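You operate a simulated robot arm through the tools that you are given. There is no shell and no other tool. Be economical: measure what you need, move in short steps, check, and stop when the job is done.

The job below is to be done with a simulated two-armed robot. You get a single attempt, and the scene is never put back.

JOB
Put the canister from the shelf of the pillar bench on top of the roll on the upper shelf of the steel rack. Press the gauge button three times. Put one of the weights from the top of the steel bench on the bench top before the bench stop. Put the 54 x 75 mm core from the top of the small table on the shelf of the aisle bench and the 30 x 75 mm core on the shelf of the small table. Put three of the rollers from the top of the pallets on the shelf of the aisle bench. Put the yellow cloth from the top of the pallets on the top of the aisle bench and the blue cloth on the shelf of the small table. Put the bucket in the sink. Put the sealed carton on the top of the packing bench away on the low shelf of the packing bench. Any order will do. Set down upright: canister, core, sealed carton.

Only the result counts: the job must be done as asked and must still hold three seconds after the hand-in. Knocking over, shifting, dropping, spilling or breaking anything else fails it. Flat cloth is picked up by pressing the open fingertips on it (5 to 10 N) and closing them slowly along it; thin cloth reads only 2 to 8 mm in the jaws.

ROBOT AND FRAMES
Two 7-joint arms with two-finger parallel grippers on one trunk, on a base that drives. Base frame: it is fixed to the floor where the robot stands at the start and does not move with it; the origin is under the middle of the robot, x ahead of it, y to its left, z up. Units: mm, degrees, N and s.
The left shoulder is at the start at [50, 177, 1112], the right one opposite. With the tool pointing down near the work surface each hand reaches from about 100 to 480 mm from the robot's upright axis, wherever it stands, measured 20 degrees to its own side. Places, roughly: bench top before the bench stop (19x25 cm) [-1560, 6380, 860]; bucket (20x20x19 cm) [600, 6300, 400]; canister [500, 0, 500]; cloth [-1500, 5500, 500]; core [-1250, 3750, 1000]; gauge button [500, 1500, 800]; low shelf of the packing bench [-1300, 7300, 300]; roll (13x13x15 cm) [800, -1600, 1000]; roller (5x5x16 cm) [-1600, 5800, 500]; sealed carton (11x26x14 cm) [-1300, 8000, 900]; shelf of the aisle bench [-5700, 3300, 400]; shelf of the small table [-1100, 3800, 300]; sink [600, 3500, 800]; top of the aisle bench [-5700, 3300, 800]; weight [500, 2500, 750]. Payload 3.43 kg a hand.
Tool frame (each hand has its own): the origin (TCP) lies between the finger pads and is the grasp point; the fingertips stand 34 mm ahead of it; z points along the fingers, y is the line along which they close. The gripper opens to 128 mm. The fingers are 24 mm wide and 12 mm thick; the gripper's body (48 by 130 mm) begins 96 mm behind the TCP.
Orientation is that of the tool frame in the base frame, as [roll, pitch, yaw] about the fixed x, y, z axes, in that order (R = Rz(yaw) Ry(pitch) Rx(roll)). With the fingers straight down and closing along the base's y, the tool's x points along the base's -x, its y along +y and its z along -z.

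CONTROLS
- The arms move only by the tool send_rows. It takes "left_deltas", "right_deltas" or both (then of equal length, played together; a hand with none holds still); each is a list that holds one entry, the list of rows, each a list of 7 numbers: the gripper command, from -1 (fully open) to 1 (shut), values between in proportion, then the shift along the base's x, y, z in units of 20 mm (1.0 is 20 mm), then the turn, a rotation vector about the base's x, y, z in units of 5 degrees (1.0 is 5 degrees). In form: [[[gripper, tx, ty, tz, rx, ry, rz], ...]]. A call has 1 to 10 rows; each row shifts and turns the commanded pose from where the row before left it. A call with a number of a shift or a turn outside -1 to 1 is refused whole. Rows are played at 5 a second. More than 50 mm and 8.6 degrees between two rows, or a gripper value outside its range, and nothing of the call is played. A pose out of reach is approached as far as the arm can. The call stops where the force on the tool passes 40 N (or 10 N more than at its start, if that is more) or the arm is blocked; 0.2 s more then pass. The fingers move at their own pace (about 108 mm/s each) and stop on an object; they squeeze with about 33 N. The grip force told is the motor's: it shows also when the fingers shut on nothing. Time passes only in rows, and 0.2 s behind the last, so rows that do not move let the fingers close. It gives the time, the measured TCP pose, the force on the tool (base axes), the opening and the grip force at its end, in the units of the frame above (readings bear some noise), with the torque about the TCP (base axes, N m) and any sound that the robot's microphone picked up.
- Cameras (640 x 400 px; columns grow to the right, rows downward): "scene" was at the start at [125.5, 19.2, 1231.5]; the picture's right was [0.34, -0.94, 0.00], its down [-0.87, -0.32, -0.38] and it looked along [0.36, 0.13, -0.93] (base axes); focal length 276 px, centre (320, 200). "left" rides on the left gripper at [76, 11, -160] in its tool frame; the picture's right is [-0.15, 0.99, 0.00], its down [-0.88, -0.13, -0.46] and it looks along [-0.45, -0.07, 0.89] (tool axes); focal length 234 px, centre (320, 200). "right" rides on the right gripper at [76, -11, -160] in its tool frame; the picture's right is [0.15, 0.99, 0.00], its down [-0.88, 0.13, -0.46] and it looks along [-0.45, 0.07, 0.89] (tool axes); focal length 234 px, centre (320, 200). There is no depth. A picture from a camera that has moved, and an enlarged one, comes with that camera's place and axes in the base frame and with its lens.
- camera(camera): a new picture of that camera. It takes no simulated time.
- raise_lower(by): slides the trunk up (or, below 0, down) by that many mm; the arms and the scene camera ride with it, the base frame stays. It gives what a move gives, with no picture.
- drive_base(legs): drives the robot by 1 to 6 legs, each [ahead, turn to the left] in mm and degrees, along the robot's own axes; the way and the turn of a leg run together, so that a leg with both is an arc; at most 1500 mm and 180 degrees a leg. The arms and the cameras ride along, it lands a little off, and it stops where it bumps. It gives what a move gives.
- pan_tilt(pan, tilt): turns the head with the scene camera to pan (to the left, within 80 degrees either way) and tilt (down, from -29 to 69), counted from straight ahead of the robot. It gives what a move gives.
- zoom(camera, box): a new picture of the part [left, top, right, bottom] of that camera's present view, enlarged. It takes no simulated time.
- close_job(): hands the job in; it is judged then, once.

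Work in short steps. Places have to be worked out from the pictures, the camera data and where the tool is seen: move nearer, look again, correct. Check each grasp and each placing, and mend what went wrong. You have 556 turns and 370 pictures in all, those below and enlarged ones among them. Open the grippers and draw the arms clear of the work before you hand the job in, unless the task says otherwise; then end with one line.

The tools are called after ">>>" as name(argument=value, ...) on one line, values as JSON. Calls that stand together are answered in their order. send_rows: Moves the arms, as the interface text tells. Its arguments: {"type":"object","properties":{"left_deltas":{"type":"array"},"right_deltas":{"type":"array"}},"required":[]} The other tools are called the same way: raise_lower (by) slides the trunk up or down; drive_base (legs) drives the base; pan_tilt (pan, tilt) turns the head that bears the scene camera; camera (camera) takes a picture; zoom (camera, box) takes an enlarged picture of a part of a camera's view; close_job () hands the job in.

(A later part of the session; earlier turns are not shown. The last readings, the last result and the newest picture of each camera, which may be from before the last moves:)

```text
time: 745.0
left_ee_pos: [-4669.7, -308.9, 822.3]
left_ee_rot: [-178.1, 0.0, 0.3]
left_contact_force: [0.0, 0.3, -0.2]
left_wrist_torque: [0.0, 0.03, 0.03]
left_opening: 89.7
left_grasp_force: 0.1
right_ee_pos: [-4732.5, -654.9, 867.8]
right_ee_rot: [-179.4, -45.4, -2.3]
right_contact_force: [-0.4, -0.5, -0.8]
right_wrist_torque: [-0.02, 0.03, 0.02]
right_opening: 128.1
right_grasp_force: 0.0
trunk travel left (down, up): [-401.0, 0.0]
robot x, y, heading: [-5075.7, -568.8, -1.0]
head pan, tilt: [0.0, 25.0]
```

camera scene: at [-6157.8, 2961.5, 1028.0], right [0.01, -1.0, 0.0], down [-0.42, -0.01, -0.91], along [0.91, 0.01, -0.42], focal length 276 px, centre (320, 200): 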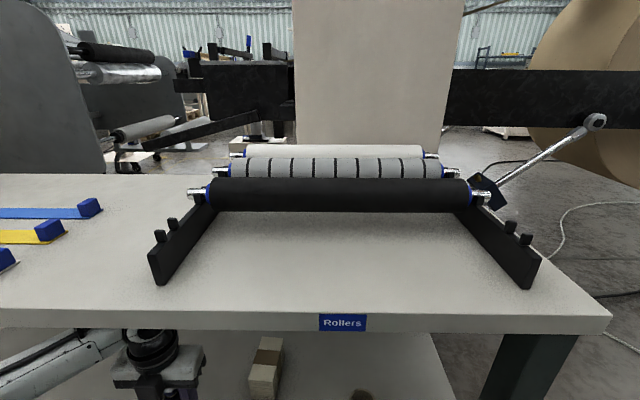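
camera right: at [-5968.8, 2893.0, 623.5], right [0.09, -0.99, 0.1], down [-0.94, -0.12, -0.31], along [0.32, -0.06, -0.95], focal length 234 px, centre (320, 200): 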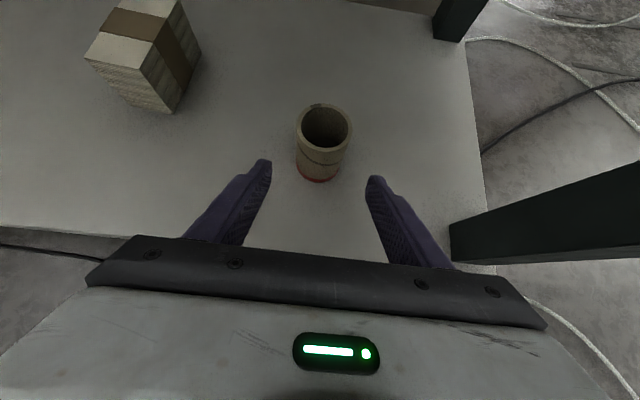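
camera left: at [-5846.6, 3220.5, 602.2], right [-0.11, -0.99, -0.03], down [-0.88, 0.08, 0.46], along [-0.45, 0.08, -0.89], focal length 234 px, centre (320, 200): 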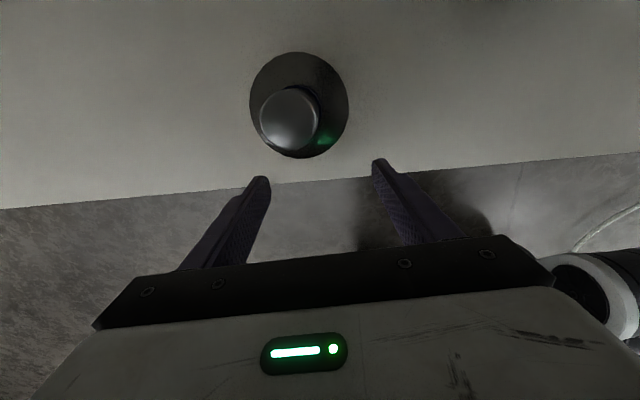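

>>> drive_base(legs=[[0, 23], [850, 0], [0, 36], [1300, 0], [1300, 0], [1130, 0]])

>>> drive_base(legs=[[0, 32], [1300, 0], [1100, 0]])

```text
time: 770.3
left_ee_pos: [-2319.2, 3436.9, 823.2]
left_ee_rot: [-178.2, 0.0, 59.3]
left_contact_force: [-0.3, -0.1, 0.2]
left_wrist_torque: [0.03, 0.01, 0.02]
left_opening: 89.6
left_grasp_force: 0.1
right_ee_pos: [-2055.2, 3204.4, 868.0]
right_ee_rot: [-179.5, -45.2, 56.7]
right_contact_force: [0.8, 0.5, -0.3]
right_wrist_torque: [0.02, -0.02, -0.01]
right_opening: 128.1
right_grasp_force: 0.1
trunk travel left (down, up): [-401.0, 0.0]
robot x, y, heading: [-2303.5, 2953.1, 57.9]
head pan, tilt: [0.0, 25.0]
```

```text
time: 783.6
left_ee_pos: [-2676.9, 5742.6, 821.7]
left_ee_rot: [-178.1, 0.0, 93.8]
left_contact_force: [0.1, -0.7, -0.6]
left_wrist_torque: [0.0, -0.01, 0.01]
left_opening: 89.4
left_grasp_force: 0.1
right_ee_pos: [-2329.1, 5699.0, 867.7]
right_ee_rot: [-179.4, -45.2, 91.3]
right_contact_force: [0.2, 0.5, 0.4]
right_wrist_torque: [0.03, -0.01, 0.04]
right_opening: 127.9
right_grasp_force: 0.0
trunk travel left (down, up): [-401.0, 0.0]
robot x, y, heading: [-2389.9, 5353.2, 92.5]
head pan, tilt: [0.0, 25.0]
```

Back near the pallets. First the sealed carton: I drive north along the west side of the packing bench to see it.

>>> drive_base(legs=[[0, -8], [1000, 0], [950, 0], [0, -50]])

>>> pan_tilt(pan=10, tilt=25)

>>> camera(camera="scene")

```text
time: 793.4
left_ee_pos: [-2484.3, 7641.0, 822.9]
left_ee_rot: [-178.1, 0.3, 87.3]
left_contact_force: [-1.0, -5.2, 2.9]
left_wrist_torque: [1.13, -0.15, -0.07]
left_opening: 89.6
left_grasp_force: 0.2
right_ee_pos: [-2141.9, 7565.7, 868.0]
right_ee_rot: [-179.4, -45.3, 84.6]
right_contact_force: [0.1, -0.4, -0.1]
right_wrist_torque: [0.03, 0.0, -0.02]
right_opening: 127.8
right_grasp_force: 0.1
trunk travel left (down, up): [-401.0, 0.0]
robot x, y, heading: [-2244.4, 7225.6, 86.2]
head pan, tilt: [0.0, 25.0]
stopped in leg 3: the force on the tool passed its limit at 111 N (the readings are from after the stop); the commanded pose is now the measured one
```

```text
time: 794.1
left_ee_pos: [-2484.4, 7642.0, 821.7]
left_ee_rot: [-178.1, 0.4, 87.3]
left_contact_force: [-0.5, -6.6, 3.0]
left_wrist_torque: [1.43, -0.18, -0.02]
left_opening: 89.5
left_grasp_force: 0.0
right_ee_pos: [-2141.6, 7565.5, 866.3]
right_ee_rot: [-179.4, -45.4, 84.6]
right_contact_force: [-0.2, -0.3, -1.3]
right_wrist_torque: [-0.02, 0.01, -0.02]
right_opening: 128.1
right_grasp_force: 0.0
trunk travel left (down, up): [-401.0, 0.0]
robot x, y, heading: [-2245.0, 7228.4, 85.9]
head pan, tilt: [10.0, 25.0]
```

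```text
177 pictures are left
camera scene: at [-2247.7, 7387.4, 1408.2], right [0.99, 0.1, 0.0], down [0.04, -0.42, -0.91], along [-0.09, 0.9, -0.42], focal length 276 px, centre (320, 200)
```

scene: 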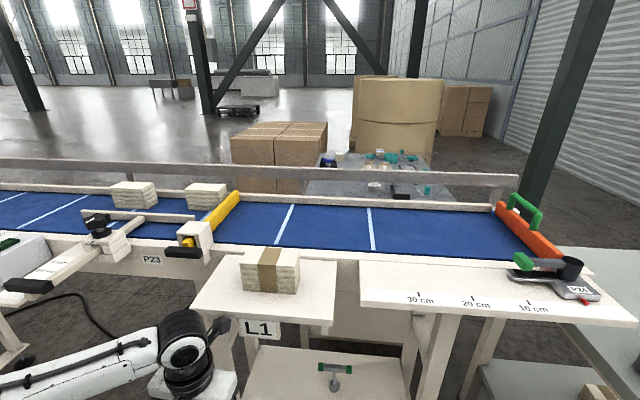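

The left hand touched the L1 stand edge ahead; nothing fell. The carton must be reached from the east side later. I reverse straight back to the pallets for two more rollers.

>>> drive_base(legs=[[-300, 0], [-1200, 0], [0, -44], [0, -42]])

>>> send_rows(right_deltas=[[[-0.3, 0, -0.5, 0.5, 0, 1, 0], [-0.3, 0, -0.5, 0.5, 0, 1, 0], [-0.3, 0, -0.5, 0.5, 0, 1, 0], [-0.3, 0, 0, 0.5, 0, 1, 0], [-0.3, 0, 0, 0.5, 0, 1, 0], [-0.3, 0.5, 0, 0.5, 0, 1, 0], [-0.3, 0.5, 0, 0.5, 0, 1, 0], [-0.3, 0.5, 0, 0.5, 0, 1, 0], [-0.3, 0.5, 0, 0.5, 0, 1, 0]]], left_deltas=[[[-0.3, 0, -0.5, 0.5, 0, 0, 0], [-0.3, 0, -0.5, 0.5, 0, 0, 0], [-0.3, 0, -0.5, 0.5, 0, 0, 0], [-0.3, 0, -0.5, 0.5, 0, 0, 0], [-0.3, 0, 0, 0.5, 0, 0, 0], [-0.3, 0, 0, 0.5, 0, 0, 0], [-0.3, 0, 0, 0.5, 0, 0, 0], [-0.3, 0, 0, 0.5, 0, 0, 0], [-0.3, 0, 0, 0, 0, 0, 0]]])

>>> pan_tilt(pan=0, tilt=45)

>>> camera(camera="scene")

```text
time: 805.8
left_ee_pos: [-1961.7, 5993.0, 823.0]
left_ee_rot: [-178.1, 0.4, 0.9]
left_contact_force: [-0.2, -0.2, 0.0]
left_wrist_torque: [-0.03, 0.01, 0.01]
left_opening: 89.9
left_grasp_force: 0.1
right_ee_pos: [-2013.9, 5647.1, 868.1]
right_ee_rot: [-179.4, -45.5, -1.6]
right_contact_force: [-0.9, -0.3, 0.0]
right_wrist_torque: [0.02, 0.01, 0.01]
right_opening: 128.0
right_grasp_force: 0.0
trunk travel left (down, up): [-401.0, 0.0]
robot x, y, heading: [-2360.5, 5726.1, -0.5]
head pan, tilt: [10.0, 25.0]
```

```text
time: 807.8
left_ee_pos: [-1959.0, 5954.2, 902.8]
left_ee_rot: [-178.1, 0.5, 0.9]
left_contact_force: [0.3, 0.3, -1.0]
left_wrist_torque: [0.02, -0.02, -0.03]
left_opening: 83.4
left_grasp_force: 0.0
right_ee_pos: [-1975.5, 5616.8, 957.8]
right_ee_rot: [179.4, -0.4, -1.2]
right_contact_force: [-0.7, 0.0, 0.5]
right_wrist_torque: [0.03, -0.01, 0.02]
right_opening: 83.3
right_grasp_force: 0.0
trunk travel left (down, up): [-401.0, 0.0]
robot x, y, heading: [-2358.1, 5728.5, -0.1]
head pan, tilt: [10.0, 25.0]
```

```text
time: 808.6
left_ee_pos: [-1959.3, 5955.0, 902.0]
left_ee_rot: [-178.1, 0.5, 0.9]
left_contact_force: [0.3, -1.0, 0.1]
left_wrist_torque: [0.02, -0.01, 0.0]
left_opening: 83.5
left_grasp_force: 0.0
right_ee_pos: [-1975.8, 5616.5, 958.0]
right_ee_rot: [179.5, -0.5, -1.2]
right_contact_force: [0.7, -0.5, -1.0]
right_wrist_torque: [-0.02, -0.02, -0.01]
right_opening: 83.2
right_grasp_force: 0.0
trunk travel left (down, up): [-401.0, 0.0]
robot x, y, heading: [-2360.4, 5727.6, -0.3]
head pan, tilt: [0.0, 45.0]
```

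```text
176 pictures are left
camera scene: at [-2206.7, 5725.8, 1377.5], right [-0.01, -1.0, 0.0], down [-0.71, 0.0, -0.71], along [0.71, 0.0, -0.71], focal length 276 px, centre (320, 200)
```

scene: 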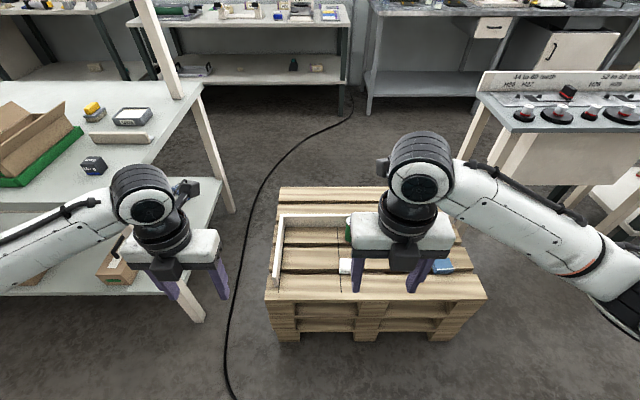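

>>> drive_base(legs=[[0, -40], [435, 0], [0, 40]])

>>> camera(camera="scene")

```text
time: 813.4
left_ee_pos: [-1586.7, 5378.9, 901.5]
left_ee_rot: [-178.1, 0.4, -38.4]
left_contact_force: [0.0, 0.1, -0.3]
left_wrist_torque: [-0.01, -0.01, 0.01]
left_opening: 83.1
left_grasp_force: 0.1
right_ee_pos: [-1811.3, 5128.0, 958.4]
right_ee_rot: [179.4, -0.4, -40.5]
right_contact_force: [0.5, -0.2, 0.6]
right_wrist_torque: [-0.02, -0.04, 0.01]
right_opening: 83.2
right_grasp_force: 0.0
trunk travel left (down, up): [-401.0, 0.0]
robot x, y, heading: [-2044.4, 5451.0, -39.5]
head pan, tilt: [0.0, 45.0]
stopped in leg 3: the robot was blocked; the commanded pose is now the measured one
```

```text
175 pictures are left
camera scene: at [-1926.9, 5352.2, 1377.5], right [-0.63, -0.77, 0.0], down [-0.55, 0.45, -0.71], along [0.55, -0.45, -0.71], focal length 276 px, centre (320, 200)
```

scene: 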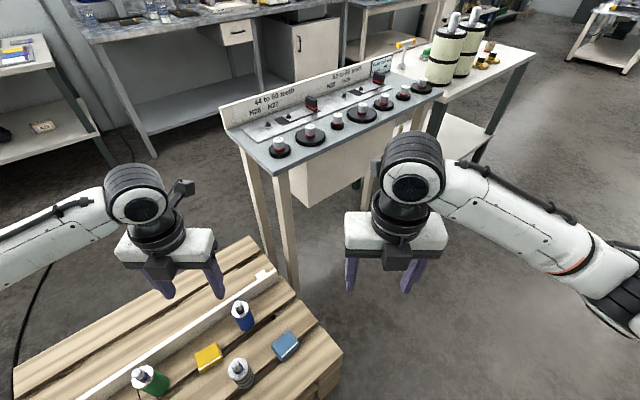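

The base corner touched the pallet while turning; all items still stand. I back off a little and then turn.

>>> drive_base(legs=[[-120, 0], [0, 39], [75, 0]])

>>> camera(camera="scene")

```text
time: 817.1
left_ee_pos: [-1666.6, 5764.4, 901.8]
left_ee_rot: [-178.2, 0.5, 1.3]
left_contact_force: [-0.2, -0.7, 0.0]
left_wrist_torque: [-0.04, 0.04, -0.02]
left_opening: 83.1
left_grasp_force: 0.1
right_ee_pos: [-1679.4, 5426.9, 956.9]
right_ee_rot: [179.4, -0.3, -0.7]
right_contact_force: [-0.1, -0.5, 0.3]
right_wrist_torque: [0.02, 0.03, 0.03]
right_opening: 83.4
right_grasp_force: 0.0
trunk travel left (down, up): [-401.0, 0.0]
robot x, y, heading: [-2063.5, 5526.2, 0.5]
head pan, tilt: [0.0, 45.0]
```

```text
174 pictures are left
camera scene: at [-1911.1, 5524.9, 1377.3], right [0.01, -1.0, 0.0], down [-0.71, 0.0, -0.71], along [0.71, 0.01, -0.71], focal length 276 px, centre (320, 200)
```

scene: 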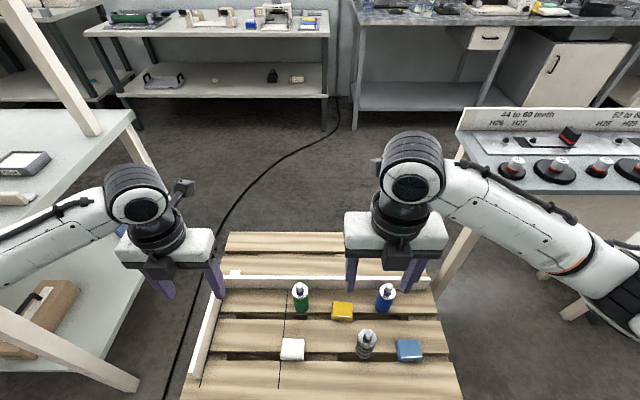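

I position both hands above the green (left) and striped (right) rollers before lowering the trunk.

>>> send_rows(left_deltas=[[[-0.3, 0.85, -0.8, 0.7, 0, 0, 0], [-0.3, 0.85, -0.8, 0.7, 0, 0, 0], [-0.3, 0.85, -0.8, 0.7, 0, 0, 0], [-0.3, 0.85, -0.8, 0.7, 0, 0, 0], [-0.3, 0.85, -0.8, 0.7, 0, 0, 0], [-0.3, 0.85, -0.8, 0.7, 0, 0, 0], [-0.3, 0.85, -0.8, 0.7, 0, 0, 0], [-0.3, 0.85, -0.8, 0.5, 0, 0, 0], [-0.3, 0.8, -0.9, 0, 0, 0, 0], [-0.3, 0.8, -0.9, 0, 0, 0, 0]]], right_deltas=[[[-0.3, 0.2, -0.15, 0.4, 0, 0, 0], [-0.3, 0.2, -0.15, 0.4, 0, 0, 0], [-0.3, 0.2, -0.15, 0.4, 0, 0, 0], [-0.3, 0.2, -0.15, 0.4, 0, 0, 0], [-0.3, 0.2, -0.15, 0.4, 0, 0, 0], [-0.3, 0.2, -0.15, 0, 0, 0, 0], [-0.3, 0.2, -0.15, 0, 0, 0, 0], [-0.3, 0.2, -0.15, 0, 0, 0, 0], [-0.3, 0.2, -0.15, 0, 0, 0, 0], [-0.3, 0, 0, 0, 0, 0, 0]]])

>>> raise_lower(by=-330)

>>> camera(camera="left")

>>> camera(camera="right")

```text
time: 819.4
left_ee_pos: [-1499.7, 5600.6, 1008.1]
left_ee_rot: [-178.0, 0.5, 1.4]
left_contact_force: [0.1, -0.3, -0.7]
left_wrist_torque: [0.03, 0.0, -0.02]
left_opening: 83.1
left_grasp_force: 0.0
right_ee_pos: [-1643.6, 5400.4, 998.1]
right_ee_rot: [179.3, -0.3, -0.7]
right_contact_force: [0.2, -0.3, -0.6]
right_wrist_torque: [0.02, -0.01, 0.0]
right_opening: 83.1
right_grasp_force: 0.0
trunk travel left (down, up): [-401.0, 0.0]
robot x, y, heading: [-2066.1, 5525.4, 0.3]
head pan, tilt: [0.0, 45.0]
```

```text
time: 822.6
left_ee_pos: [-1500.0, 5601.3, 679.5]
left_ee_rot: [-178.0, 0.4, 1.4]
left_contact_force: [-0.6, 0.6, 0.2]
left_wrist_torque: [0.0, 0.01, 0.01]
left_opening: 83.6
left_grasp_force: 0.1
right_ee_pos: [-1644.9, 5400.5, 668.2]
right_ee_rot: [179.5, -0.5, -0.7]
right_contact_force: [-0.1, 0.1, -0.8]
right_wrist_torque: [0.01, 0.0, 0.02]
right_opening: 83.3
right_grasp_force: 0.2
trunk travel left (down, up): [-71.0, 330.0]
robot x, y, heading: [-2067.6, 5523.0, 0.5]
head pan, tilt: [0.0, 45.0]
```

```text
173 pictures are left
camera left: at [-1421.2, 5585.8, 838.3], right [-0.12, -0.99, -0.03], down [-0.88, 0.09, 0.47], along [-0.46, 0.09, -0.88], focal length 234 px, centre (320, 200)
```

left: 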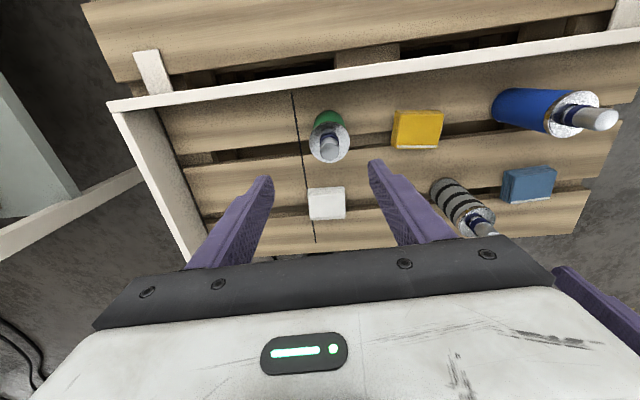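

```text
172 pictures are left
camera right: at [-1568.8, 5413.1, 827.9], right [0.13, -0.99, 0.01], down [-0.89, -0.11, 0.45], along [-0.45, -0.07, -0.89], focal length 234 px, centre (320, 200)
```

right: 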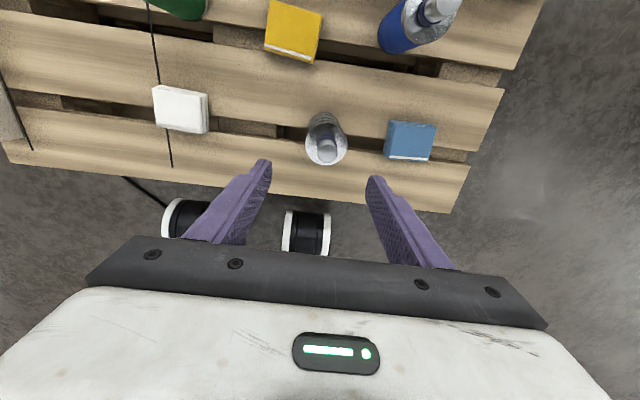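

>>> send_rows(left_deltas=[[[-0.3, 0.25, -0.35, -0.9, 0, 0, 0], [-0.3, 0, 0, -1, 0, 0, 0], [-0.3, 0, 0, -1, 0, 0, 0], [-0.3, 0, 0, -1, 0, 0, 0], [-0.3, 0, 0, -1, 0, 0, 0], [-0.3, 0, 0, -1, 0, 0, 0], [-0.3, 0, 0, -1, 0, 0, 0], [-0.3, 0, 0, -1, 0, 0, 0], [-0.3, 0, 0, -0.8, 0, 0, 0], [-0.3, 0, 0, 0, 0, 0, 0]]], right_deltas=[[[-0.3, 0.4, -0.3, -0.9, 0, 0, 0], [-0.3, 0, 0, -1, 0, 0, 0], [-0.3, 0, 0, -1, 0, 0, 0], [-0.3, 0, 0, -1, 0, 0, 0], [-0.3, 0, 0, -1, 0, 0, 0], [-0.3, 0, 0, -1, 0, 0, 0], [-0.3, 0, 0, -0.8, 0, 0, 0], [-0.3, 0, 0, -0.7, 0, 0, 0], [-0.3, 0, 0, -0.7, 0, 0, 0], [-0.3, 0, 0, 0, 0, 0, 0]]])

>>> camera(camera="left")

>>> camera(camera="right")

```text
time: 824.8
left_ee_pos: [-1494.5, 5593.9, 505.4]
left_ee_rot: [-178.1, 0.6, 1.4]
left_contact_force: [-0.6, 0.2, -0.1]
left_wrist_torque: [0.0, 0.01, 0.0]
left_opening: 83.1
left_grasp_force: 0.0
right_ee_pos: [-1636.9, 5395.4, 506.6]
right_ee_rot: [179.4, -0.5, -0.7]
right_contact_force: [-0.9, 0.1, 0.5]
right_wrist_torque: [-0.01, -0.01, 0.04]
right_opening: 82.9
right_grasp_force: 0.1
trunk travel left (down, up): [-71.0, 330.0]
robot x, y, heading: [-2061.9, 5521.9, 0.5]
head pan, tilt: [0.0, 45.0]
```

```text
171 pictures are left
camera left: at [-1415.7, 5578.9, 664.1], right [-0.12, -0.99, -0.03], down [-0.88, 0.09, 0.47], along [-0.46, 0.09, -0.88], focal length 234 px, centre (320, 200)
```

left: 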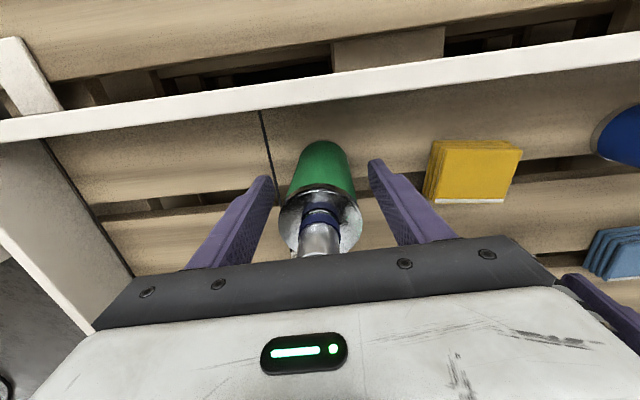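

```text
170 pictures are left
camera right: at [-1560.9, 5407.4, 666.7], right [0.13, -0.99, 0.01], down [-0.89, -0.11, 0.45], along [-0.45, -0.07, -0.89], focal length 234 px, centre (320, 200)
```

right: 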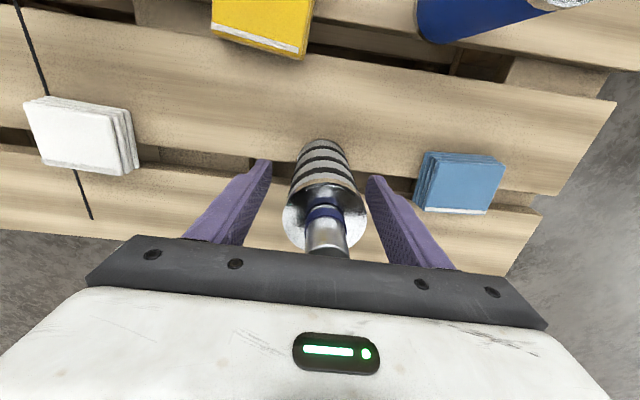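

>>> send_rows(left_deltas=[[[1, -0.1, 0, 0, 0, 0, 0], [1, 0, 0, 0, 0, 0, 0], [1, 0, 0, 0, 0, 0, 0], [1, 0, 0, 1, 0, 0, 0], [1, 0, 0, 1, 0, 0, 0], [1, 0, 0, 1, 0, 0, 0], [1, 0, 0, 1, 0, 0, 0], [1, 0, 0, 1, 0, 0, 0], [1, 0, 0, 1, 0, 0, 0], [1, 0, 0, 1, 0, 0, 0]]], right_deltas=[[[1, -0.15, 0, 0, 0, 0, 0], [1, 0, 0, 0, 0, 0, 0], [1, 0, 0, 0, 0, 0, 0], [1, 0, 0, 1, 0, 0, 0], [1, 0, 0, 1, 0, 0, 0], [1, 0, 0, 1, 0, 0, 0], [1, 0, 0, 1, 0, 0, 0], [1, 0, 0, 1, 0, 0, 0], [1, 0, 0, 1, 0, 0, 0], [1, 0, 0, 1, 0, 0, 0]]])

>>> raise_lower(by=330)

>>> camera(camera="scene")

```text
time: 827.0
left_ee_pos: [-1495.8, 5592.5, 646.4]
left_ee_rot: [-178.0, 0.6, 1.4]
left_contact_force: [0.1, 0.1, -3.7]
left_wrist_torque: [0.01, 0.02, -0.04]
left_opening: 49.5
left_grasp_force: 33.3
right_ee_pos: [-1638.9, 5395.6, 644.4]
right_ee_rot: [179.3, -0.4, -0.7]
right_contact_force: [-0.1, 0.7, -3.7]
right_wrist_torque: [0.02, 0.03, 0.0]
right_opening: 48.7
right_grasp_force: 33.0
trunk travel left (down, up): [-71.0, 330.0]
robot x, y, heading: [-2065.4, 5523.3, 0.4]
head pan, tilt: [0.0, 45.0]
```

```text
time: 830.2
left_ee_pos: [-1496.7, 5593.4, 975.9]
left_ee_rot: [-178.1, 0.4, 1.5]
left_contact_force: [0.2, 0.3, -3.5]
left_wrist_torque: [-0.01, -0.01, -0.03]
left_opening: 49.3
left_grasp_force: 32.9
right_ee_pos: [-1639.3, 5394.9, 974.0]
right_ee_rot: [179.4, -0.3, -0.7]
right_contact_force: [0.9, 0.0, -3.4]
right_wrist_torque: [0.0, 0.0, 0.02]
right_opening: 49.0
right_grasp_force: 32.6
trunk travel left (down, up): [-401.0, 0.0]
robot x, y, heading: [-2064.9, 5521.0, 0.4]
head pan, tilt: [0.0, 45.0]
```

```text
169 pictures are left
camera scene: at [-1911.4, 5524.9, 1377.3], right [0.01, -1.0, 0.0], down [-0.71, 0.0, -0.71], along [0.71, 0.01, -0.71], focal length 276 px, centre (320, 200)
```

scene: 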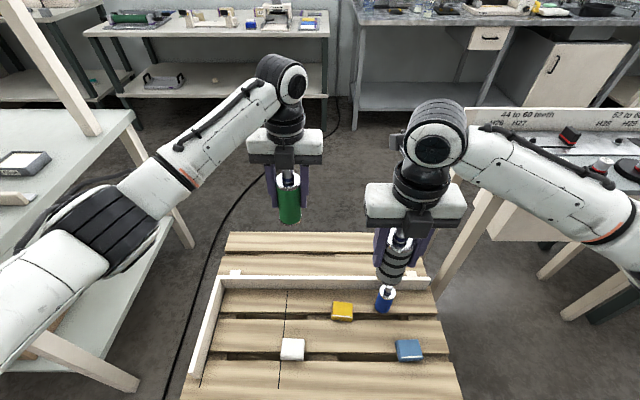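

Two rollers held. Trip to the aisle bench by the same route.

>>> send_rows(left_deltas=[[[1, -0.9, 0.6, 0, 0, 0, 0], [1, -0.9, 0.6, 0, 0, 0, 0], [1, -0.9, 0.6, 0, 0, 0, 0], [1, -0.9, 0.6, 0, 0, 0, 0], [1, -0.9, 0.6, 0, 0, 0, 0], [1, -0.9, 0.6, 0, 0, 0, 0], [1, -0.9, 0.6, 0, 0, 0, 0], [1, -0.9, 0.6, 0, 0, 0, 0]]])

>>> drive_base(legs=[[-180, 0], [0, -47], [0, -47], [1300, 0], [1290, 0], [0, -27]])

```text
time: 832.0
left_ee_pos: [-1642.8, 5689.5, 976.0]
left_ee_rot: [-178.0, 0.4, 1.4]
left_contact_force: [-0.6, -0.7, -3.3]
left_wrist_torque: [0.02, -0.02, -0.01]
left_opening: 49.4
left_grasp_force: 32.8
right_ee_pos: [-1639.7, 5395.9, 974.7]
right_ee_rot: [179.4, -0.4, -0.7]
right_contact_force: [-0.7, 0.1, -3.7]
right_wrist_torque: [-0.02, 0.02, 0.0]
right_opening: 48.6
right_grasp_force: 32.7
trunk travel left (down, up): [-401.0, 0.0]
robot x, y, heading: [-2063.5, 5522.7, 0.3]
head pan, tilt: [0.0, 45.0]
```

```text
time: 851.4
left_ee_pos: [-2574.2, 2507.2, 975.6]
left_ee_rot: [-178.1, 0.6, -121.4]
left_contact_force: [-0.9, 0.6, -3.8]
left_wrist_torque: [0.03, 0.03, 0.01]
left_opening: 49.3
left_grasp_force: 32.8
right_ee_pos: [-2823.6, 2664.1, 973.6]
right_ee_rot: [179.4, -0.4, -123.4]
right_contact_force: [-0.1, 0.7, -2.0]
right_wrist_torque: [-0.01, -0.06, 0.03]
right_opening: 48.7
right_grasp_force: 33.2
trunk travel left (down, up): [-401.0, 0.0]
robot x, y, heading: [-2485.6, 2951.6, -122.4]
head pan, tilt: [0.0, 45.0]
```

>>> drive_base(legs=[[0, 3], [1300, 0], [1300, 0], [1106, 0], [0, -39], [754, 0]])

```text
time: 875.3
left_ee_pos: [-5462.7, -760.4, 975.0]
left_ee_rot: [-178.1, 0.5, -161.1]
left_contact_force: [0.6, 0.8, -3.4]
left_wrist_torque: [0.01, 0.0, 0.04]
left_opening: 49.5
left_grasp_force: 33.7
right_ee_pos: [-5554.6, -481.5, 974.2]
right_ee_rot: [179.3, -0.4, -163.1]
right_contact_force: [-0.7, -0.2, -3.6]
right_wrist_torque: [0.0, -0.05, 0.0]
right_opening: 48.5
right_grasp_force: 33.3
trunk travel left (down, up): [-401.0, 0.0]
robot x, y, heading: [-5109.8, -474.4, -162.0]
head pan, tilt: [0.0, 45.0]
```

>>> drive_base(legs=[[0, -15], [1140, 0], [0, -89], [1350, 0], [1350, 0], [1290, 0]])

>>> drive_base(legs=[[0, -47], [0, -47]])

```text
time: 904.4
left_ee_pos: [-6974.5, 3798.7, 974.4]
left_ee_rot: [-178.2, 0.6, 99.3]
left_contact_force: [0.6, -0.4, -3.7]
left_wrist_torque: [0.01, -0.01, -0.01]
left_opening: 49.3
left_grasp_force: 32.7
right_ee_pos: [-6683.9, 3841.4, 974.6]
right_ee_rot: [179.4, -0.4, 97.2]
right_contact_force: [0.7, 0.4, -3.6]
right_wrist_torque: [0.01, -0.04, 0.0]
right_opening: 48.3
right_grasp_force: 32.7
trunk travel left (down, up): [-401.0, 0.0]
robot x, y, heading: [-6751.1, 3402.0, 98.6]
head pan, tilt: [0.0, 45.0]
```

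```text
time: 909.1
left_ee_pos: [-6339.5, 3589.4, 975.9]
left_ee_rot: [-178.2, 0.5, 4.3]
left_contact_force: [-0.2, -0.2, -3.4]
left_wrist_torque: [0.02, 0.03, 0.04]
left_opening: 49.2
left_grasp_force: 33.1
right_ee_pos: [-6320.3, 3295.8, 974.5]
right_ee_rot: [179.5, -0.4, 2.2]
right_contact_force: [-0.6, 0.7, -3.1]
right_wrist_torque: [0.01, 0.05, 0.02]
right_opening: 48.2
right_grasp_force: 33.1
trunk travel left (down, up): [-401.0, 0.0]
robot x, y, heading: [-6753.4, 3402.4, 3.4]
head pan, tilt: [0.0, 45.0]
```

>>> drive_base(legs=[[0, -3]])

>>> raise_lower(by=-380)

>>> send_rows(left_deltas=[[[1, 0.2, -0.1, -1, 0, 0, 0], [1, 0.2, -0.1, -1, 0, 0, 0], [1, 0.2, -0.1, -1, 0, 0, 0], [1, 0.2, -0.1, -1, 0, 0, 0], [1, 0.2, -0.1, -1, 0, 0, 0], [1, 0, 0, -1, 0, 0, 0], [1, 0, 0, -0.5, 0, 0, 0], [1, 0, 0, 0, 0, 0, 0]]], right_deltas=[[[1, 0, 0.6, -1, 0, 0, 0], [1, 0, 0.6, -1, 0, 0, 0], [1, 0, 0.6, -1, 0, 0, 0], [1, 0, 0.4, -1, 0, 0, 0], [1, 0, 0, -1, 0, 0, 0], [1, 0, 0, -1, 0, 0, 0], [1, 0, 0, -0.4, 0, 0, 0], [1, 0, 0, 0, 0, 0, 0]]])

>>> pan_tilt(pan=0, tilt=25)

>>> camera(camera="scene")

```text
time: 909.9
left_ee_pos: [-6328.4, 3565.3, 975.1]
left_ee_rot: [-178.0, 0.5, 1.3]
left_contact_force: [0.4, -0.8, -4.2]
left_wrist_torque: [0.03, 0.03, 0.0]
left_opening: 49.4
left_grasp_force: 32.7
right_ee_pos: [-6327.1, 3271.8, 975.1]
right_ee_rot: [179.4, -0.4, -0.9]
right_contact_force: [-0.3, -1.0, -4.1]
right_wrist_torque: [0.02, 0.01, 0.01]
right_opening: 48.1
right_grasp_force: 32.7
trunk travel left (down, up): [-401.0, 0.0]
robot x, y, heading: [-6749.1, 3400.6, 0.2]
head pan, tilt: [0.0, 45.0]
```

```text
time: 913.6
left_ee_pos: [-6329.7, 3565.7, 595.0]
left_ee_rot: [-178.0, 0.5, 1.3]
left_contact_force: [-0.3, 0.5, -3.0]
left_wrist_torque: [-0.02, 0.0, 0.01]
left_opening: 49.0
left_grasp_force: 32.9
right_ee_pos: [-6326.6, 3272.3, 593.7]
right_ee_rot: [179.4, -0.4, -0.9]
right_contact_force: [1.3, 1.2, -3.9]
right_wrist_torque: [0.0, 0.05, 0.01]
right_opening: 48.0
right_grasp_force: 32.2
trunk travel left (down, up): [-21.0, 380.0]
robot x, y, heading: [-6752.2, 3402.2, 0.2]
head pan, tilt: [0.0, 45.0]
```

```text
time: 915.4
left_ee_pos: [-6309.5, 3556.6, 463.2]
left_ee_rot: [-178.1, 0.5, 1.3]
left_contact_force: [-0.4, -0.4, -3.2]
left_wrist_torque: [-0.01, 0.02, 0.02]
left_opening: 49.1
left_grasp_force: 33.6
right_ee_pos: [-6326.9, 3315.7, 466.8]
right_ee_rot: [179.5, -0.3, -0.9]
right_contact_force: [-0.4, 0.1, -3.9]
right_wrist_torque: [0.0, -0.01, -0.02]
right_opening: 48.1
right_grasp_force: 32.9
trunk travel left (down, up): [-21.0, 380.0]
robot x, y, heading: [-6752.4, 3401.1, 0.3]
head pan, tilt: [0.0, 45.0]
```

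```text
time: 916.2
left_ee_pos: [-6309.4, 3557.0, 464.2]
left_ee_rot: [-178.0, 0.5, 1.3]
left_contact_force: [0.2, 0.1, -3.9]
left_wrist_torque: [-0.02, -0.01, -0.02]
left_opening: 49.1
left_grasp_force: 33.1
right_ee_pos: [-6326.4, 3315.4, 467.8]
right_ee_rot: [179.3, -0.5, -0.9]
right_contact_force: [-0.6, -0.8, -2.7]
right_wrist_torque: [0.02, 0.02, -0.01]
right_opening: 48.0
right_grasp_force: 33.4
trunk travel left (down, up): [-21.0, 380.0]
robot x, y, heading: [-6751.7, 3403.9, 0.2]
head pan, tilt: [0.0, 25.0]
```

```text
168 pictures are left
camera scene: at [-6588.2, 3402.5, 1027.9], right [0.01, -1.0, 0.0], down [-0.42, 0.0, -0.91], along [0.91, 0.0, -0.42], focal length 276 px, centre (320, 200)
```

scene: 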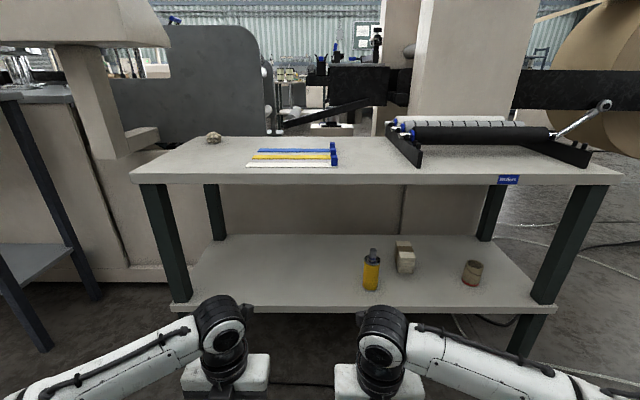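

>>> send_rows(right_deltas=[[[1, 0.4, 0.9, 0, 0, 0, 0], [1, 0.4, 0.9, 0, 0, 0, 0], [1, 0, 0, 0, 0, 0, 0]]])

>>> drive_base(legs=[[300, 0], [140, 0]])

>>> camera(camera="right")

```text
time: 917.0
left_ee_pos: [-6310.2, 3556.2, 463.6]
left_ee_rot: [-178.2, 0.6, 1.3]
left_contact_force: [-0.7, 0.4, -2.8]
left_wrist_torque: [0.05, 0.01, -0.01]
left_opening: 49.0
left_grasp_force: 33.4
right_ee_pos: [-6311.2, 3351.4, 469.1]
right_ee_rot: [179.4, -0.4, -0.8]
right_contact_force: [-0.2, -0.7, -3.3]
right_wrist_torque: [0.01, 0.05, 0.0]
right_opening: 48.2
right_grasp_force: 33.1
trunk travel left (down, up): [-21.0, 380.0]
robot x, y, heading: [-6752.9, 3400.0, 0.6]
head pan, tilt: [0.0, 25.0]
```

```text
time: 920.0
left_ee_pos: [-5872.1, 3561.5, 464.4]
left_ee_rot: [-178.1, 0.5, 1.4]
left_contact_force: [0.2, -0.5, -2.3]
left_wrist_torque: [0.03, 0.05, -0.01]
left_opening: 49.1
left_grasp_force: 33.1
right_ee_pos: [-5873.5, 3358.2, 468.0]
right_ee_rot: [179.4, -0.4, -0.6]
right_contact_force: [-0.4, 0.6, -3.2]
right_wrist_torque: [0.0, -0.01, 0.02]
right_opening: 48.0
right_grasp_force: 33.3
trunk travel left (down, up): [-21.0, 380.0]
robot x, y, heading: [-6317.7, 3405.2, 0.4]
head pan, tilt: [0.0, 25.0]
```

```text
167 pictures are left
camera right: at [-5797.7, 3370.7, 627.8], right [0.14, -0.99, 0.01], down [-0.88, -0.12, 0.45], along [-0.45, -0.07, -0.89], focal length 234 px, centre (320, 200)
```

right: 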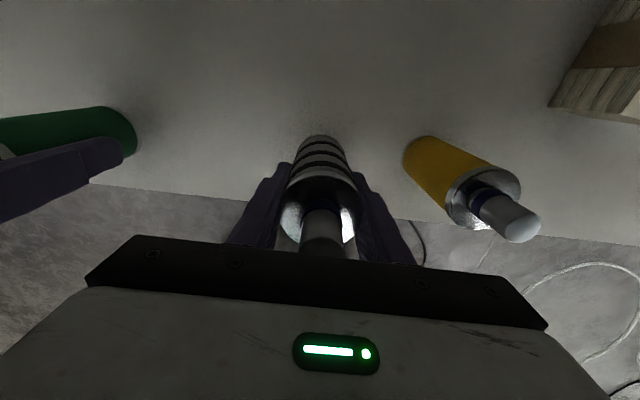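

>>> send_rows(left_deltas=[[[1, 0.6, 0, -0.4, 0, 0, 0], [1, 0.5, 0, -0.4, 0, 0, 0], [1, 0, 0, -0.3, 0, 0, 0], [1, 0, 0, -0.2, 0, 0, 0], [1, 0, 0, 0, 0, 0, 0]]], right_deltas=[[[1, 0.6, 0, -0.5, 0, 0, 0], [1, 0.5, 0, -0.5, 0, 0, 0], [1, 0, 0, -0.3, 0, 0, 0], [1, 0, 0, -0.2, 0, 0, 0], [1, 0, 0, 0, 0, 0, 0]]])

>>> send_rows(left_deltas=[[[1, 0, 0, -0.2, 0, 0, 0], [1, 0, 0, 0, 0, 0, 0]]], right_deltas=[[[1, 0, 0, -0.2, 0, 0, 0], [1, 0, 0, 0, 0, 0, 0]]])

```text
time: 921.2
left_ee_pos: [-5852.1, 3561.9, 437.2]
left_ee_rot: [-178.1, 0.5, 1.6]
left_contact_force: [-4.6, 2.3, 10.3]
left_wrist_torque: [-0.13, 0.31, -0.12]
left_opening: 49.3
left_grasp_force: 33.1
right_ee_pos: [-5851.0, 3358.9, 438.1]
right_ee_rot: [179.4, -0.4, -0.6]
right_contact_force: [0.3, 0.8, -3.4]
right_wrist_torque: [-0.02, 0.03, 0.02]
right_opening: 48.2
right_grasp_force: 33.2
trunk travel left (down, up): [-21.0, 380.0]
robot x, y, heading: [-6313.9, 3406.5, 0.9]
head pan, tilt: [0.0, 25.0]
```

```text
time: 921.8
left_ee_pos: [-5850.1, 3561.6, 436.9]
left_ee_rot: [-178.1, 0.0, 1.5]
left_contact_force: [-8.0, 6.2, 37.7]
left_wrist_torque: [-0.48, 0.32, -0.15]
left_opening: 49.4
left_grasp_force: 32.7
right_ee_pos: [-5852.2, 3358.0, 436.2]
right_ee_rot: [179.4, -0.7, -0.5]
right_contact_force: [-0.4, 0.0, -0.8]
right_wrist_torque: [0.0, 0.08, 0.01]
right_opening: 48.4
right_grasp_force: 33.2
trunk travel left (down, up): [-21.0, 380.0]
robot x, y, heading: [-6313.8, 3405.8, 0.7]
head pan, tilt: [0.0, 25.0]
```

>>> send_rows(left_deltas=[[[1, 0, 0, 0.3, 0, 0, 0], [0, 0, 0, 0, 0, 0, 0], [-0.4, 0, 0, 0, 0, 0, 0], [-0.4, 0, 0, 0.3, 0, 0, 0], [-0.4, -0.5, 0, 0, 0, 0, 0], [-0.4, -0.8, 0, 0, 0, 0, 0], [-0.4, -0.8, 0, 0, 0, 0, 0], [-0.4, -0.8, 0, 0, 0, 0, 0], [-0.4, -0.8, 0, 0, 0, 0, 0]]], right_deltas=[[[1, 0, 0, -0.15, 0, 0, 0], [0.1, 0, 0, 0, 0, 0, 0], [-0.35, 0, 0, 0, 0, 0, 0], [-0.35, 0, 0, 0.3, 0, 0, 0], [-0.35, -0.5, 0, 0, 0, 0, 0], [-0.35, -0.8, 0, 0, 0, 0, 0], [-0.35, -0.8, 0, 0, 0, 0, 0], [-0.35, -0.8, 0, 0, 0, 0, 0], [-0.35, -0.8, 0, 0, 0, 0, 0]]])

>>> camera(camera="left")

>>> camera(camera="right")

```text
time: 923.8
left_ee_pos: [-5925.2, 3563.3, 447.0]
left_ee_rot: [-177.9, 0.5, 1.7]
left_contact_force: [-0.5, 0.6, 0.6]
left_wrist_torque: [0.03, 0.05, -0.01]
left_opening: 89.9
left_grasp_force: 0.0
right_ee_pos: [-5926.5, 3357.0, 437.3]
right_ee_rot: [179.3, -0.4, -0.7]
right_contact_force: [0.2, -0.2, -0.2]
right_wrist_torque: [-0.01, -0.03, -0.01]
right_opening: 86.4
right_grasp_force: 0.1
trunk travel left (down, up): [-21.0, 380.0]
robot x, y, heading: [-6309.8, 3404.3, 0.6]
head pan, tilt: [0.0, 25.0]
```

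```text
166 pictures are left
camera left: at [-5846.8, 3547.7, 606.2], right [-0.12, -0.99, -0.03], down [-0.88, 0.09, 0.47], along [-0.46, 0.08, -0.88], focal length 234 px, centre (320, 200)
```

left: 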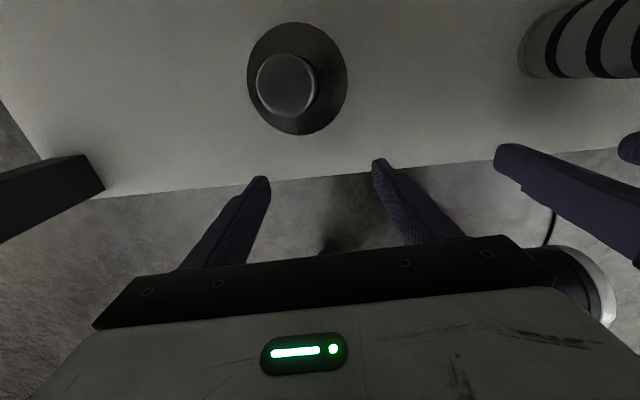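

```text
165 pictures are left
camera right: at [-5850.5, 3370.2, 597.3], right [0.14, -0.99, 0.01], down [-0.88, -0.12, 0.45], along [-0.45, -0.07, -0.89], focal length 234 px, centre (320, 200)
```

right: 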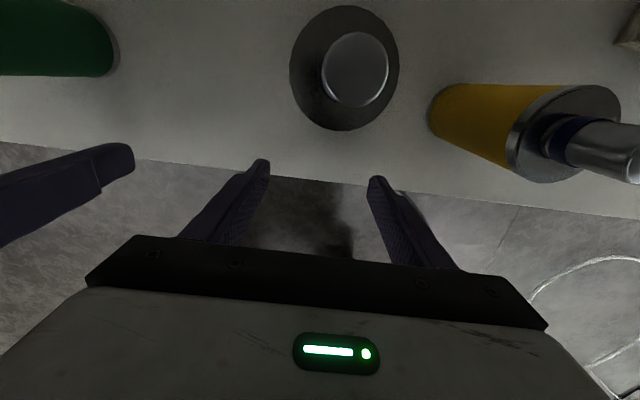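

All three rollers stand on the shelf. I back out, raise, verify and return for the cloths.

>>> drive_base(legs=[[-350, 0]])

>>> camera(camera="scene")

>>> raise_lower(by=380)

>>> drive_base(legs=[[0, -83], [1350, 0], [1350, 0], [1200, 0], [0, 82], [1150, 0]])

```text
time: 926.1
left_ee_pos: [-6276.2, 3559.0, 447.6]
left_ee_rot: [-178.1, 0.5, 1.6]
left_contact_force: [0.0, 0.6, 0.0]
left_wrist_torque: [0.03, 0.02, 0.01]
left_opening: 89.2
left_grasp_force: 0.0
right_ee_pos: [-6276.3, 3354.0, 438.2]
right_ee_rot: [179.4, -0.4, -0.6]
right_contact_force: [0.7, 0.3, -0.7]
right_wrist_torque: [0.0, -0.03, 0.03]
right_opening: 86.4
right_grasp_force: 0.1
trunk travel left (down, up): [-21.0, 380.0]
robot x, y, heading: [-6662.1, 3401.6, 0.8]
head pan, tilt: [0.0, 25.0]
```

```text
164 pictures are left
camera scene: at [-6502.0, 3403.1, 1028.0], right [0.01, -1.0, 0.0], down [-0.42, 0.0, -0.91], along [0.91, 0.01, -0.42], focal length 276 px, centre (320, 200)
```

scene: 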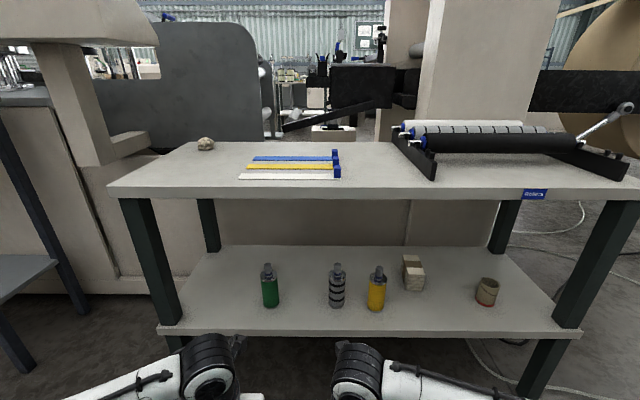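

```text
time: 929.8
left_ee_pos: [-6276.1, 3559.4, 826.8]
left_ee_rot: [-178.1, 0.5, 1.6]
left_contact_force: [-0.2, -0.3, 0.9]
left_wrist_torque: [-0.01, 0.0, -0.01]
left_opening: 89.3
left_grasp_force: 0.0
right_ee_pos: [-6276.7, 3353.5, 817.3]
right_ee_rot: [179.3, -0.3, -0.7]
right_contact_force: [0.6, 1.2, -0.7]
right_wrist_torque: [-0.02, -0.03, -0.01]
right_opening: 86.3
right_grasp_force: 0.1
trunk travel left (down, up): [-401.0, 0.0]
robot x, y, heading: [-6666.4, 3399.4, 0.5]
head pan, tilt: [0.0, 25.0]
```

```text
time: 961.0
left_ee_pos: [-4477.0, -244.8, 827.0]
left_ee_rot: [-178.0, 0.6, 3.2]
left_contact_force: [0.3, 0.0, 0.8]
left_wrist_torque: [-0.03, -0.02, 0.01]
left_opening: 89.7
left_grasp_force: 0.0
right_ee_pos: [-4473.4, -448.5, 818.2]
right_ee_rot: [179.4, -0.3, 0.9]
right_contact_force: [0.7, 0.3, -0.2]
right_wrist_torque: [0.0, -0.01, 0.0]
right_opening: 86.5
right_grasp_force: 0.0
trunk travel left (down, up): [-401.0, 0.0]
robot x, y, heading: [-4863.9, -410.7, 2.4]
head pan, tilt: [0.0, 25.0]
```

Shelf verified: core and three rollers. Continuing the return trip to the pallets.

>>> drive_base(legs=[[0, 15], [600, 0], [0, 41], [1300, 0], [1300, 0], [1120, 0]])

>>> drive_base(legs=[[0, 32], [1300, 0], [1080, 0]])

```text
time: 984.8
left_ee_pos: [-2226.0, 3328.0, 826.4]
left_ee_rot: [-178.1, 0.4, 57.8]
left_contact_force: [-0.1, 0.1, 0.3]
left_wrist_torque: [0.01, -0.01, 0.0]
left_opening: 89.5
left_grasp_force: 0.0
right_ee_pos: [-2055.1, 3214.5, 817.5]
right_ee_rot: [179.4, -0.5, 55.6]
right_contact_force: [-0.4, -0.1, 0.0]
right_wrist_torque: [-0.01, 0.02, 0.0]
right_opening: 86.5
right_grasp_force: 0.1
trunk travel left (down, up): [-401.0, 0.0]
robot x, y, heading: [-2313.7, 2918.2, 56.7]
head pan, tilt: [0.0, 25.0]
```

```text
time: 997.9
left_ee_pos: [-2404.4, 5666.2, 827.5]
left_ee_rot: [-178.1, 0.4, 89.2]
left_contact_force: [-0.6, -0.5, 0.3]
left_wrist_torque: [0.02, -0.02, 0.0]
left_opening: 89.6
left_grasp_force: 0.0
right_ee_pos: [-2200.6, 5658.6, 817.5]
right_ee_rot: [179.3, -0.4, 87.1]
right_contact_force: [-0.6, -0.5, -0.4]
right_wrist_torque: [0.01, 0.0, 0.0]
right_opening: 86.4
right_grasp_force: 0.0
trunk travel left (down, up): [-401.0, 0.0]
robot x, y, heading: [-2264.7, 5267.9, 88.3]
head pan, tilt: [0.0, 25.0]
```

>>> drive_base(legs=[[120, 0], [0, -44], [0, -44], [195, 0]])

>>> pan_tilt(pan=0, tilt=50)

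>>> camera(camera="scene")

```text
time: 1004.4
left_ee_pos: [-1676.8, 5543.2, 826.9]
left_ee_rot: [-178.0, 0.6, 1.1]
left_contact_force: [-0.4, 0.1, 0.4]
left_wrist_torque: [-0.02, 0.02, 0.03]
left_opening: 89.7
left_grasp_force: 0.1
right_ee_pos: [-1680.7, 5338.9, 817.1]
right_ee_rot: [179.4, -0.3, -1.1]
right_contact_force: [-0.4, -0.1, -1.1]
right_wrist_torque: [-0.05, 0.02, -0.02]
right_opening: 86.7
right_grasp_force: 0.1
trunk travel left (down, up): [-401.0, 0.0]
robot x, y, heading: [-2066.7, 5391.5, 0.0]
head pan, tilt: [0.0, 25.0]
```

```text
time: 1005.3
left_ee_pos: [-1676.2, 5544.6, 827.3]
left_ee_rot: [-178.0, 0.5, 1.1]
left_contact_force: [1.0, 0.4, -0.4]
left_wrist_torque: [-0.04, 0.02, -0.01]
left_opening: 89.6
left_grasp_force: 0.0
right_ee_pos: [-1680.7, 5338.1, 817.6]
right_ee_rot: [179.3, -0.4, -1.1]
right_contact_force: [0.7, -0.2, 0.0]
right_wrist_torque: [0.01, 0.02, 0.01]
right_opening: 86.5
right_grasp_force: 0.2
trunk travel left (down, up): [-401.0, 0.0]
robot x, y, heading: [-2071.0, 5391.2, 0.5]
head pan, tilt: [0.0, 50.0]
```

```text
163 pictures are left
camera scene: at [-1920.1, 5390.0, 1370.6], right [0.0, -1.0, 0.0], down [-0.77, 0.0, -0.64], along [0.64, 0.0, -0.77], focal length 276 px, centre (320, 200)
```

scene: 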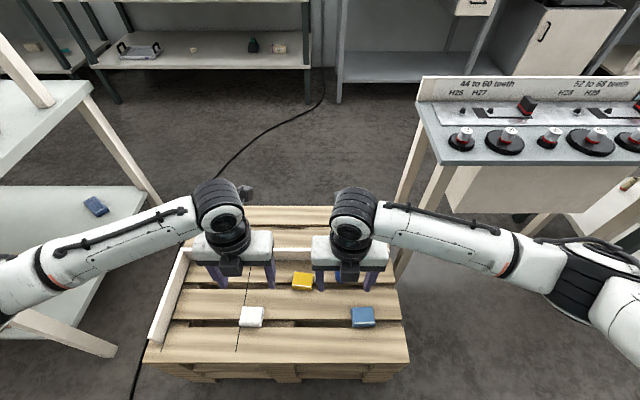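

>>> send_rows(left_deltas=[[[-0.5, 0.83, -0.46, 0, 0, 0, 0], [-0.5, 0.83, -0.46, 0, 0, 0, 0], [-0.5, 0.83, -0.46, 0, 0, 0, 0], [-0.5, 0.83, -0.46, 0, 0, 0, 0], [-0.5, 0.83, -0.46, 0, 0, 0, 0], [-0.5, 0.83, -0.46, 0, 0, 0, 0], [-0.5, 0.83, -0.46, 0, 0, 0, 0], [-0.5, 0.83, -0.46, 0, 0, 0, 0], [-0.5, 0.83, -0.46, 0, 0, 0, 0], [-0.5, 0.83, -0.46, 0, 0, 0, 0]]], right_deltas=[[[-0.5, 0.25, -0.45, 0, 0, 0, 0], [-0.5, 0.25, -0.45, 0, 0, 0, 0], [-0.5, 0.25, -0.45, 0, 0, 0, 0], [-0.5, 0.25, -0.45, 0, 0, 0, 0], [-0.5, 0.25, -0.45, 0, 0, 0, 0], [-0.5, 0.25, -0.45, 0, 0, 0, 0], [-0.5, 0.25, -0.45, 0, 0, 0, 0], [-0.5, 0.25, -0.45, 0, 0, 0, 0], [-0.5, 0.25, -0.45, 0, 0, 0, 0], [-0.5, 0.25, -0.45, 0, 0, 0, 0]]])

>>> raise_lower(by=-270)

>>> camera(camera="left")

>>> camera(camera="right")

```text
time: 1007.5
left_ee_pos: [-1510.9, 5453.4, 828.3]
left_ee_rot: [-178.0, 0.5, 1.0]
left_contact_force: [0.3, 0.6, -0.6]
left_wrist_torque: [0.01, -0.03, -0.01]
left_opening: 95.8
left_grasp_force: 0.1
right_ee_pos: [-1630.3, 5248.0, 817.6]
right_ee_rot: [179.4, -0.3, -1.1]
right_contact_force: [-0.2, 0.4, -1.3]
right_wrist_torque: [0.02, 0.01, -0.02]
right_opening: 95.9
right_grasp_force: 0.0
trunk travel left (down, up): [-401.0, 0.0]
robot x, y, heading: [-2070.8, 5390.7, 0.1]
head pan, tilt: [0.0, 50.0]
```

```text
time: 1010.2
left_ee_pos: [-1511.0, 5452.0, 557.0]
left_ee_rot: [-178.1, 0.4, 1.0]
left_contact_force: [0.3, -0.3, -0.3]
left_wrist_torque: [0.01, -0.03, -0.03]
left_opening: 96.1
left_grasp_force: 0.0
right_ee_pos: [-1630.3, 5247.4, 547.6]
right_ee_rot: [179.4, -0.5, -1.0]
right_contact_force: [-1.1, 0.4, 0.3]
right_wrist_torque: [0.04, 0.02, -0.06]
right_opening: 96.0
right_grasp_force: 0.2
trunk travel left (down, up): [-131.0, 270.0]
robot x, y, heading: [-2070.2, 5389.8, -0.3]
head pan, tilt: [0.0, 50.0]
```

```text
162 pictures are left
camera left: at [-1433.4, 5436.8, 716.1], right [-0.13, -0.99, -0.03], down [-0.88, 0.1, 0.47], along [-0.46, 0.09, -0.88], focal length 234 px, centre (320, 200)
```

left: 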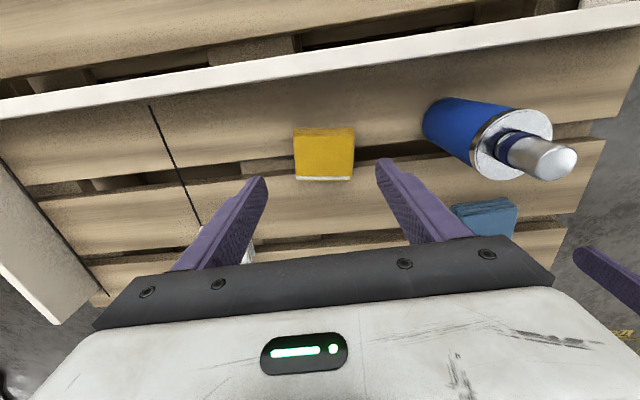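

```text
161 pictures are left
camera right: at [-1554.4, 5260.2, 707.8], right [0.13, -0.99, 0.01], down [-0.89, -0.11, 0.45], along [-0.45, -0.07, -0.89], focal length 234 px, centre (320, 200)
```

right: 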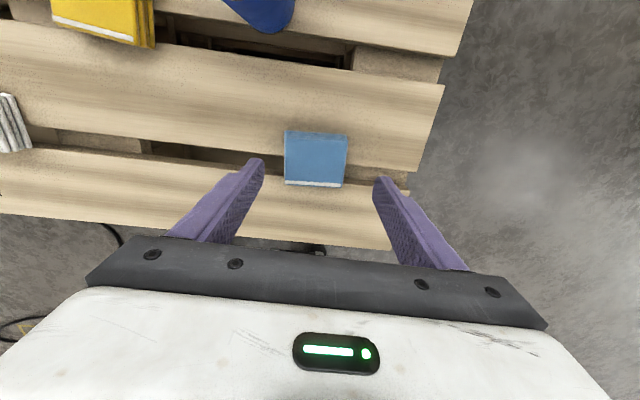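

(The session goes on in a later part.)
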